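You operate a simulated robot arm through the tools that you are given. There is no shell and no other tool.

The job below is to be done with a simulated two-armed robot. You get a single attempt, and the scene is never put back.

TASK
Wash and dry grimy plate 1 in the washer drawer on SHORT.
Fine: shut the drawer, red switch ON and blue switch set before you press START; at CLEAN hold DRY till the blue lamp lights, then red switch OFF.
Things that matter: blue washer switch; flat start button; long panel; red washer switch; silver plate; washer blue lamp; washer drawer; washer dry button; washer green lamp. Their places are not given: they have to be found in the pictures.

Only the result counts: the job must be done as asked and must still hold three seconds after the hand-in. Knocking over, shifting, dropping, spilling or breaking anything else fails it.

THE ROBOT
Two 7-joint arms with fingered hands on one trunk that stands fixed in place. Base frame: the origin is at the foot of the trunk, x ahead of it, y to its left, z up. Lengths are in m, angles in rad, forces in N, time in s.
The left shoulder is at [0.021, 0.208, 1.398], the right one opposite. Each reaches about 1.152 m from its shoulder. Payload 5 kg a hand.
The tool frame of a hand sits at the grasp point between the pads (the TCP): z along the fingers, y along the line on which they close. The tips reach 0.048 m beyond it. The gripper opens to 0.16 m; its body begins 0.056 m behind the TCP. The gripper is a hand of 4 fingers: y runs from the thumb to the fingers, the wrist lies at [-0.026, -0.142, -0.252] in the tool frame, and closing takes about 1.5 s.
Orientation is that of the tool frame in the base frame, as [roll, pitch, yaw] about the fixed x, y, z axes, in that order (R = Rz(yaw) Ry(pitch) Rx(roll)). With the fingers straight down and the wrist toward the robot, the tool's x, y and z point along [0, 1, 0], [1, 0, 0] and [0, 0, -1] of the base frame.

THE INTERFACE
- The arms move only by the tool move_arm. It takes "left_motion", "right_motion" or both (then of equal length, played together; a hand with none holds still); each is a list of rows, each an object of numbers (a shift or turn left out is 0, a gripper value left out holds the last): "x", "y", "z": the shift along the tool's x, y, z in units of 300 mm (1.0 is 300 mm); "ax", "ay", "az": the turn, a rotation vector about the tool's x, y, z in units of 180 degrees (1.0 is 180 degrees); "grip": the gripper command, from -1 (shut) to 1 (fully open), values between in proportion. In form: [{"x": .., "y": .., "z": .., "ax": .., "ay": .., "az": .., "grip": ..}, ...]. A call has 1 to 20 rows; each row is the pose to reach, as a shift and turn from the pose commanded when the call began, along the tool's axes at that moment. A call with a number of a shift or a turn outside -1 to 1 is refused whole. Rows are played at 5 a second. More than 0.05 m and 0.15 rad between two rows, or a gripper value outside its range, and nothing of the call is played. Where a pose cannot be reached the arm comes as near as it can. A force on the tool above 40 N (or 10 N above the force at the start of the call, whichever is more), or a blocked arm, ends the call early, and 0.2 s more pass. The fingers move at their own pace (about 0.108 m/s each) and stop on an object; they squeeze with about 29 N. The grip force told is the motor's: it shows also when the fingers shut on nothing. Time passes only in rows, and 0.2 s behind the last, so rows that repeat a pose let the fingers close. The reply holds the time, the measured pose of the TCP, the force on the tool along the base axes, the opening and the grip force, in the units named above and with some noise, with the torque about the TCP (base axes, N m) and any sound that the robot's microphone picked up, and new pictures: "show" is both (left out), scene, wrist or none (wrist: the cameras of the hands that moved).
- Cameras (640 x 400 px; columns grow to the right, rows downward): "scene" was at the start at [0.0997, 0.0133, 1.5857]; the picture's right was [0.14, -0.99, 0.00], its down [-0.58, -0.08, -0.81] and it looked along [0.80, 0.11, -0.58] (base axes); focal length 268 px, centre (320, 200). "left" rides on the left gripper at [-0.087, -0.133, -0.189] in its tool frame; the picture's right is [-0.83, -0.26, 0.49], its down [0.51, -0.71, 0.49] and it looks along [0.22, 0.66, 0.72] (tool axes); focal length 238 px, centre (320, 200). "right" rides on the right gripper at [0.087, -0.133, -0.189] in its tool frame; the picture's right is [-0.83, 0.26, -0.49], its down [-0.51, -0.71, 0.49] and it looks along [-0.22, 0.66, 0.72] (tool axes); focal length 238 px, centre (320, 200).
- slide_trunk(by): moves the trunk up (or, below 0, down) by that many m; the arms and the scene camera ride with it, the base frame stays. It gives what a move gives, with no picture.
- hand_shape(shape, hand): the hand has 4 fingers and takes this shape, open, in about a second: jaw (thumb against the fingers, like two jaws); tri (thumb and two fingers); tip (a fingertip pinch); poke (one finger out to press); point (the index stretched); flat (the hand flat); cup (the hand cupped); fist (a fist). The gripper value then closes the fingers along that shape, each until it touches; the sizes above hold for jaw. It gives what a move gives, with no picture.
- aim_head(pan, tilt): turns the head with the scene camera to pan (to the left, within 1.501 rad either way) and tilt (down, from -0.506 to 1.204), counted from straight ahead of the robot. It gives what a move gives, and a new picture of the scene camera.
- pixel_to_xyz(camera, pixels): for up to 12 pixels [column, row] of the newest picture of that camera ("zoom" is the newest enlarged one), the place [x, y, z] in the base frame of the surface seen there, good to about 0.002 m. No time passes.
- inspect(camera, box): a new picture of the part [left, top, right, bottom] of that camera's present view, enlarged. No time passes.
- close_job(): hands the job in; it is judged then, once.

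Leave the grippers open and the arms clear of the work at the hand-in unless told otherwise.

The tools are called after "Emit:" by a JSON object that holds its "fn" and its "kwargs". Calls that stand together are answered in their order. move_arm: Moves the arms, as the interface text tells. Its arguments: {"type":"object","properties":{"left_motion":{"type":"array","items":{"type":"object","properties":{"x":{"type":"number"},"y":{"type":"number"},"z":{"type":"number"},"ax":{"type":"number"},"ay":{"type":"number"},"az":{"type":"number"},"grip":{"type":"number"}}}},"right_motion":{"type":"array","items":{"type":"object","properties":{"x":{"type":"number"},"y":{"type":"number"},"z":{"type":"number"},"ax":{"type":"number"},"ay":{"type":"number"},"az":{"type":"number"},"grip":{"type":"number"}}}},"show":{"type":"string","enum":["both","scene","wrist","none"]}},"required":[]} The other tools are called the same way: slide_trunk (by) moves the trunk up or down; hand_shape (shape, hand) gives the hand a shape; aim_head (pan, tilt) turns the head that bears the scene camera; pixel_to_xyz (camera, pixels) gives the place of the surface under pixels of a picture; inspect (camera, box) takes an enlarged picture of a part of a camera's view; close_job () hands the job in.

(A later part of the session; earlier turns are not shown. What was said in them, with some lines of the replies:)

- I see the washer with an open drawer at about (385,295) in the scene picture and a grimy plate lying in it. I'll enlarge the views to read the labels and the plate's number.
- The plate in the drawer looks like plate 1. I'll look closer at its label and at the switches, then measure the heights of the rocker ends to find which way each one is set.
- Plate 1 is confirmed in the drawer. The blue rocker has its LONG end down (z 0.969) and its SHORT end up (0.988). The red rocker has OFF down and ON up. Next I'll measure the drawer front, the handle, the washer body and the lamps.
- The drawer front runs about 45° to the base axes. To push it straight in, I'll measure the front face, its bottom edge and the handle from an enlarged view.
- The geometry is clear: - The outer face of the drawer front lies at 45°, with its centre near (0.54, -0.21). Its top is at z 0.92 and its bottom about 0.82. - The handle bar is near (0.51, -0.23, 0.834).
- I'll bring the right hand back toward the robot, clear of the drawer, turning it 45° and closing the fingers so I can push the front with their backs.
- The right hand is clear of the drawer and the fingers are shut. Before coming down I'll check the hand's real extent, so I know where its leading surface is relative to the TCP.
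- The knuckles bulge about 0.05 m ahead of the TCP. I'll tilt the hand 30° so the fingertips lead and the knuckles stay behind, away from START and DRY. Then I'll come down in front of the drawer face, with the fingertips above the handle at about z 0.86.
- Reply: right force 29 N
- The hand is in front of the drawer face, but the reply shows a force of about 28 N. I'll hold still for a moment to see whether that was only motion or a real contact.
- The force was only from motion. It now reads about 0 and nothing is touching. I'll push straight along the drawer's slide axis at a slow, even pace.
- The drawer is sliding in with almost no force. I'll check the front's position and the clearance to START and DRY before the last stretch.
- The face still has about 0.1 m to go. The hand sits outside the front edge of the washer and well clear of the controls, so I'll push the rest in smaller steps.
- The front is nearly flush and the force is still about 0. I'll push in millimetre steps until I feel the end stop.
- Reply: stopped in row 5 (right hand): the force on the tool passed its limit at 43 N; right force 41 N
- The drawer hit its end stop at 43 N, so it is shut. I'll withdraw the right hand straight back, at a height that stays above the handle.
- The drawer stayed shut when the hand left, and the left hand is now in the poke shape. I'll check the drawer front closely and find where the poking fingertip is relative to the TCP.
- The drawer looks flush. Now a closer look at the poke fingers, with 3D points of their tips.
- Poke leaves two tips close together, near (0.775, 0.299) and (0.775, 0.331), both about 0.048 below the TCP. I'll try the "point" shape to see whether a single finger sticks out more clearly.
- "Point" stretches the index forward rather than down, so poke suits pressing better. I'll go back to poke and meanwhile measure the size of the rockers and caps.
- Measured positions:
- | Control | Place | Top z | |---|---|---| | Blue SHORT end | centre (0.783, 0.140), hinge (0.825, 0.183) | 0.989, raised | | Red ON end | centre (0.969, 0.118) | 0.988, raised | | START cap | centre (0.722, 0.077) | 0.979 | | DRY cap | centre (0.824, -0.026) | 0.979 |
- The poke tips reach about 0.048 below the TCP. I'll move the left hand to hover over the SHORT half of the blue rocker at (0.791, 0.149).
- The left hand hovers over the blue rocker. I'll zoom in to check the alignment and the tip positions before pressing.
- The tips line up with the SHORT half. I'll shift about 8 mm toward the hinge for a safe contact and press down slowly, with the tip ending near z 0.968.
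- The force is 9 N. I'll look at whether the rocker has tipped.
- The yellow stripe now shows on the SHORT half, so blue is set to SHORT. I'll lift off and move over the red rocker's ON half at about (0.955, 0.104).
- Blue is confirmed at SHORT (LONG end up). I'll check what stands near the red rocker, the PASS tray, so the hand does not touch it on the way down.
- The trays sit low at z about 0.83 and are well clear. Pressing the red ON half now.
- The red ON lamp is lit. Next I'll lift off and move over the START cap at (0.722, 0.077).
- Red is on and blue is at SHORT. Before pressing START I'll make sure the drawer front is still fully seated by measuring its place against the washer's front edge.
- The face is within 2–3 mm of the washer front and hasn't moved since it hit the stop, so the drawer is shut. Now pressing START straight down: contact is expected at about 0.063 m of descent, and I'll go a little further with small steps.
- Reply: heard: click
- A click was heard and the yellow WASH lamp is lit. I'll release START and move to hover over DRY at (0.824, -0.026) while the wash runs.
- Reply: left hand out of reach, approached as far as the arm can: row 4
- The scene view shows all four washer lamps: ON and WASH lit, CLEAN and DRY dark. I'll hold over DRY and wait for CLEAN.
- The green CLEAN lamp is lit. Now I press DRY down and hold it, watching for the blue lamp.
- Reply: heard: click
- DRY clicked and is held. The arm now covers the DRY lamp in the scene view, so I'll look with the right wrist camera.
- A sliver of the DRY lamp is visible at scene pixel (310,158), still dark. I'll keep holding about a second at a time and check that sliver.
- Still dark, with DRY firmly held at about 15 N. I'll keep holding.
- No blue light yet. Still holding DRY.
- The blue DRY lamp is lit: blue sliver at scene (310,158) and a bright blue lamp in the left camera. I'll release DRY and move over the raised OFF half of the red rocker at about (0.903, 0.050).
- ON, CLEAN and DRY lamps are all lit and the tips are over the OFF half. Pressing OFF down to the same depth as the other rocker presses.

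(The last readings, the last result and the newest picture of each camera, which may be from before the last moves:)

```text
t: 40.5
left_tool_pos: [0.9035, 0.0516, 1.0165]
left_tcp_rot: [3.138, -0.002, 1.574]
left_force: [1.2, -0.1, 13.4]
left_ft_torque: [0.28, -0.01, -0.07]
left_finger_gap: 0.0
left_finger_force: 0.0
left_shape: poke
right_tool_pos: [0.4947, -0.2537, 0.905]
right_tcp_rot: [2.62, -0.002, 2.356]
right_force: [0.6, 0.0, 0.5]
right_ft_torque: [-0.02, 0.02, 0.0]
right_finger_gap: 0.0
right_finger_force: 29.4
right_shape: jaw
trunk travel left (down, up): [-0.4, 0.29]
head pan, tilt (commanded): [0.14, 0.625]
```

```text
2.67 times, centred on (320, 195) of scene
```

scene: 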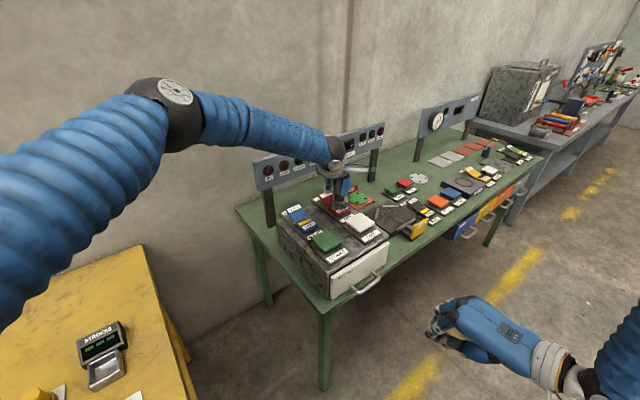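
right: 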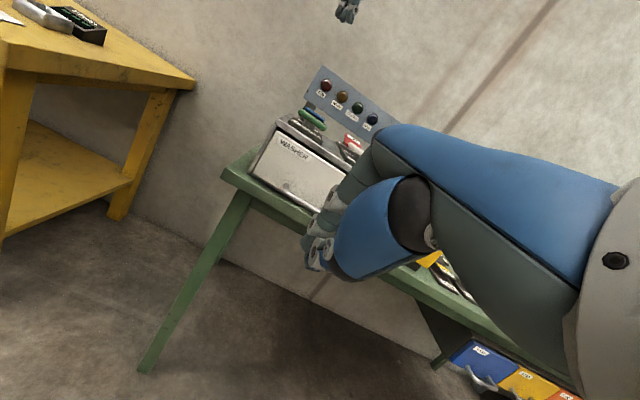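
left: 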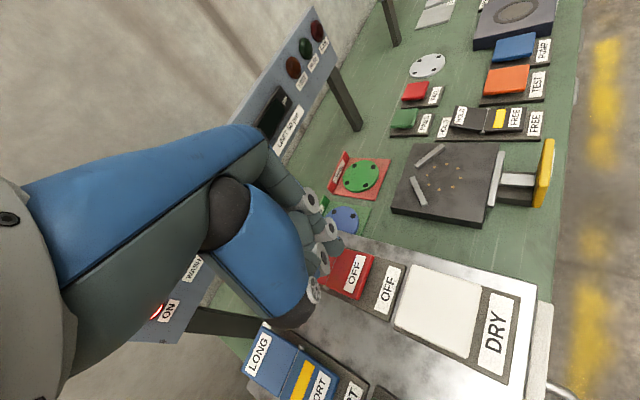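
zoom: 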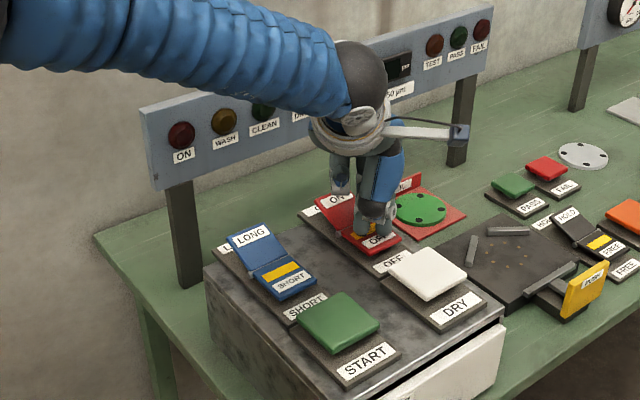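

Red is OFF and all the washer lamps are dark. I'll lift the left hand away to its starting area, and separately raise the right hand back and open it.

Emit:
{"fn": "move_arm", "kwargs": {"left_motion": [{"z": -0.06}, {"z": -0.18}, {"z": -0.32}, {"z": -0.46}, {"z": -0.58}, {"x": 0.11, "y": -0.05, "z": -0.62}, {"x": 0.22, "y": -0.1, "z": -0.66}, {"x": 0.33, "y": -0.15, "z": -0.7}, {"x": 0.44, "y": -0.2, "z": -0.74}, {"x": 0.55, "y": -0.25, "z": -0.78}, {"x": 0.66, "y": -0.3, "z": -0.82}, {"x": 0.77, "y": -0.35, "z": -0.86}, {"x": 0.87, "y": -0.4, "z": -0.9}, {"x": 0.87, "y": -0.4, "z": -0.9}], "right_motion": [{"y": 0.013, "z": -0.089}, {"y": 0.026, "z": -0.178}, {"y": 0.039, "z": -0.267}, {"y": 0.052, "z": -0.355}, {"y": 0.065, "z": -0.444}, {"y": 0.077, "z": -0.533}, {"y": 0.077, "z": -0.533, "grip": 1}, {"y": 0.077, "z": -0.533, "grip": 1}, {"y": 0.077, "z": -0.533, "grip": 1}, {"y": 0.077, "z": -0.533, "grip": 1}, {"y": 0.077, "z": -0.533, "grip": 1}, {"y": 0.077, "z": -0.533, "grip": 1}, {"y": 0.077, "z": -0.533, "grip": 1}, {"y": 0.077, "z": -0.533, "grip": 1}], "show": "both"}}

Emit:
{"fn": "hand_shape", "kwargs": {"hand": "left", "shape": "jaw"}}

Emit:
{"fn": "inspect", "kwargs": {"camera": "scene", "box": [240, 120, 400, 290]}}

```text
t: 43.5
left_tool_pos: [0.784, 0.31, 1.2839]
left_tcp_rot: [-3.14, -0.001, 1.573]
left_force: [0.6, -0.5, -0.1]
left_ft_torque: [0.06, 0.07, 0.01]
left_finger_gap: 0.0
left_finger_force: 0.0
left_shape: poke
right_tool_pos: [0.4549, -0.2977, 1.0549]
right_tcp_rot: [2.623, -0.002, 2.355]
right_force: [-0.1, -0.2, -0.5]
right_ft_torque: [0.04, 0.01, 0.03]
right_finger_gap: 0.1599
right_finger_force: 0.0
right_shape: jaw
trunk travel left (down, up): [-0.4, 0.29]
head pan, tilt (commanded): [0.14, 0.625]
```

scene: 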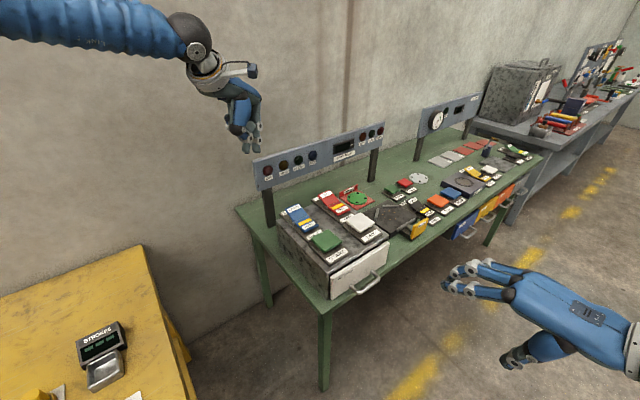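
right: 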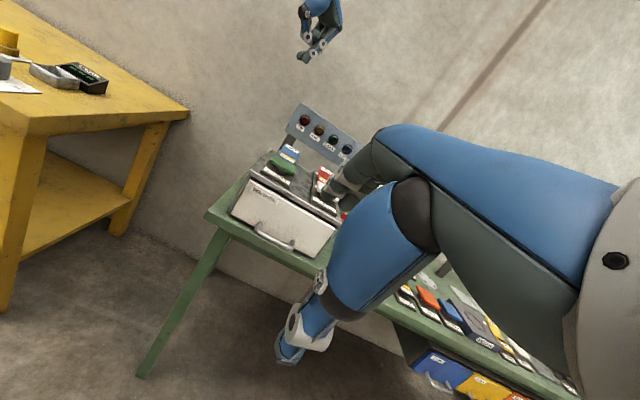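
left: 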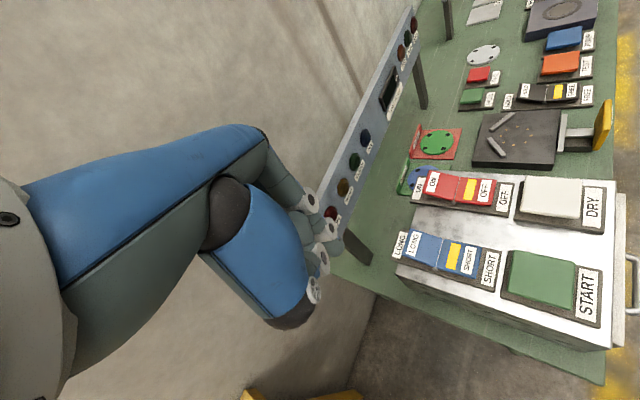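

```text
t: 44.4
left_tool_pos: [0.7833, 0.31, 1.2846]
left_tcp_rot: [-3.14, -0.001, 1.572]
left_force: [-0.6, -0.5, -0.1]
left_ft_torque: [0.03, 0.03, -0.01]
left_finger_gap: 0.1601
left_finger_force: 0.1
left_shape: jaw
right_tool_pos: [0.4542, -0.2959, 1.0546]
right_tcp_rot: [2.622, -0.001, 2.356]
right_force: [-0.2, -0.1, 0.3]
right_ft_torque: [-0.01, -0.01, 0.02]
right_finger_gap: 0.1594
right_finger_force: 0.1
right_shape: jaw
trunk travel left (down, up): [-0.4, 0.29]
head pan, tilt (commanded): [0.14, 0.625]
```

```text
2.35 times, centred on (320, 205) of scene
```

zoom: 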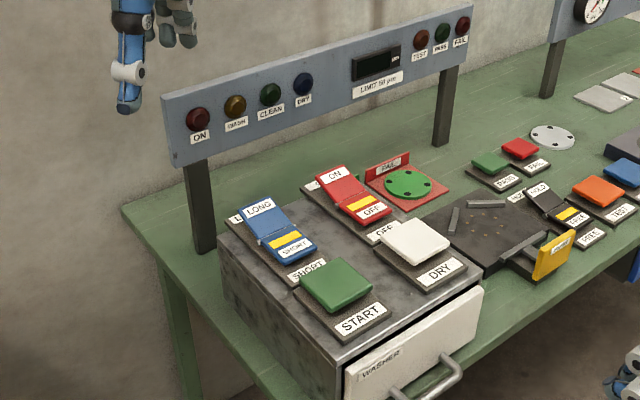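

Final state:
- The drawer is shut with plate 1 inside.
- Blue is at SHORT.
- Red is OFF after CLEAN and DRY both lit.
- The lamps are dark.
- Both hands are open and clear, and nothing else was disturbed.

I'm handing the job in.

Emit:
{"fn": "close_job", "kwargs": {}}

```text
The job is handed in.
```

Plate 1 went through the SHORT wash and the dry, and the job is handed in. I did not open the drawer again to look at the plate; the CLEAN and DRY lamps are what I went by.

1. **Drawer:** pushed shut to its end stop with plate 1 inside.
2. **Switches:** blue set from LONG to SHORT, and red set ON (the ON lamp lit), both before START.
3. **Wash:** START clicked and the WASH lamp lit. CLEAN lit about four seconds later.
4. **Dry:** DRY held until the blue lamp lit, then released.
5. **Finish:** red set OFF and all the washer lamps went dark.

At hand-in the drawer was still shut, both hands were open and clear, and I saw nothing else disturbed.
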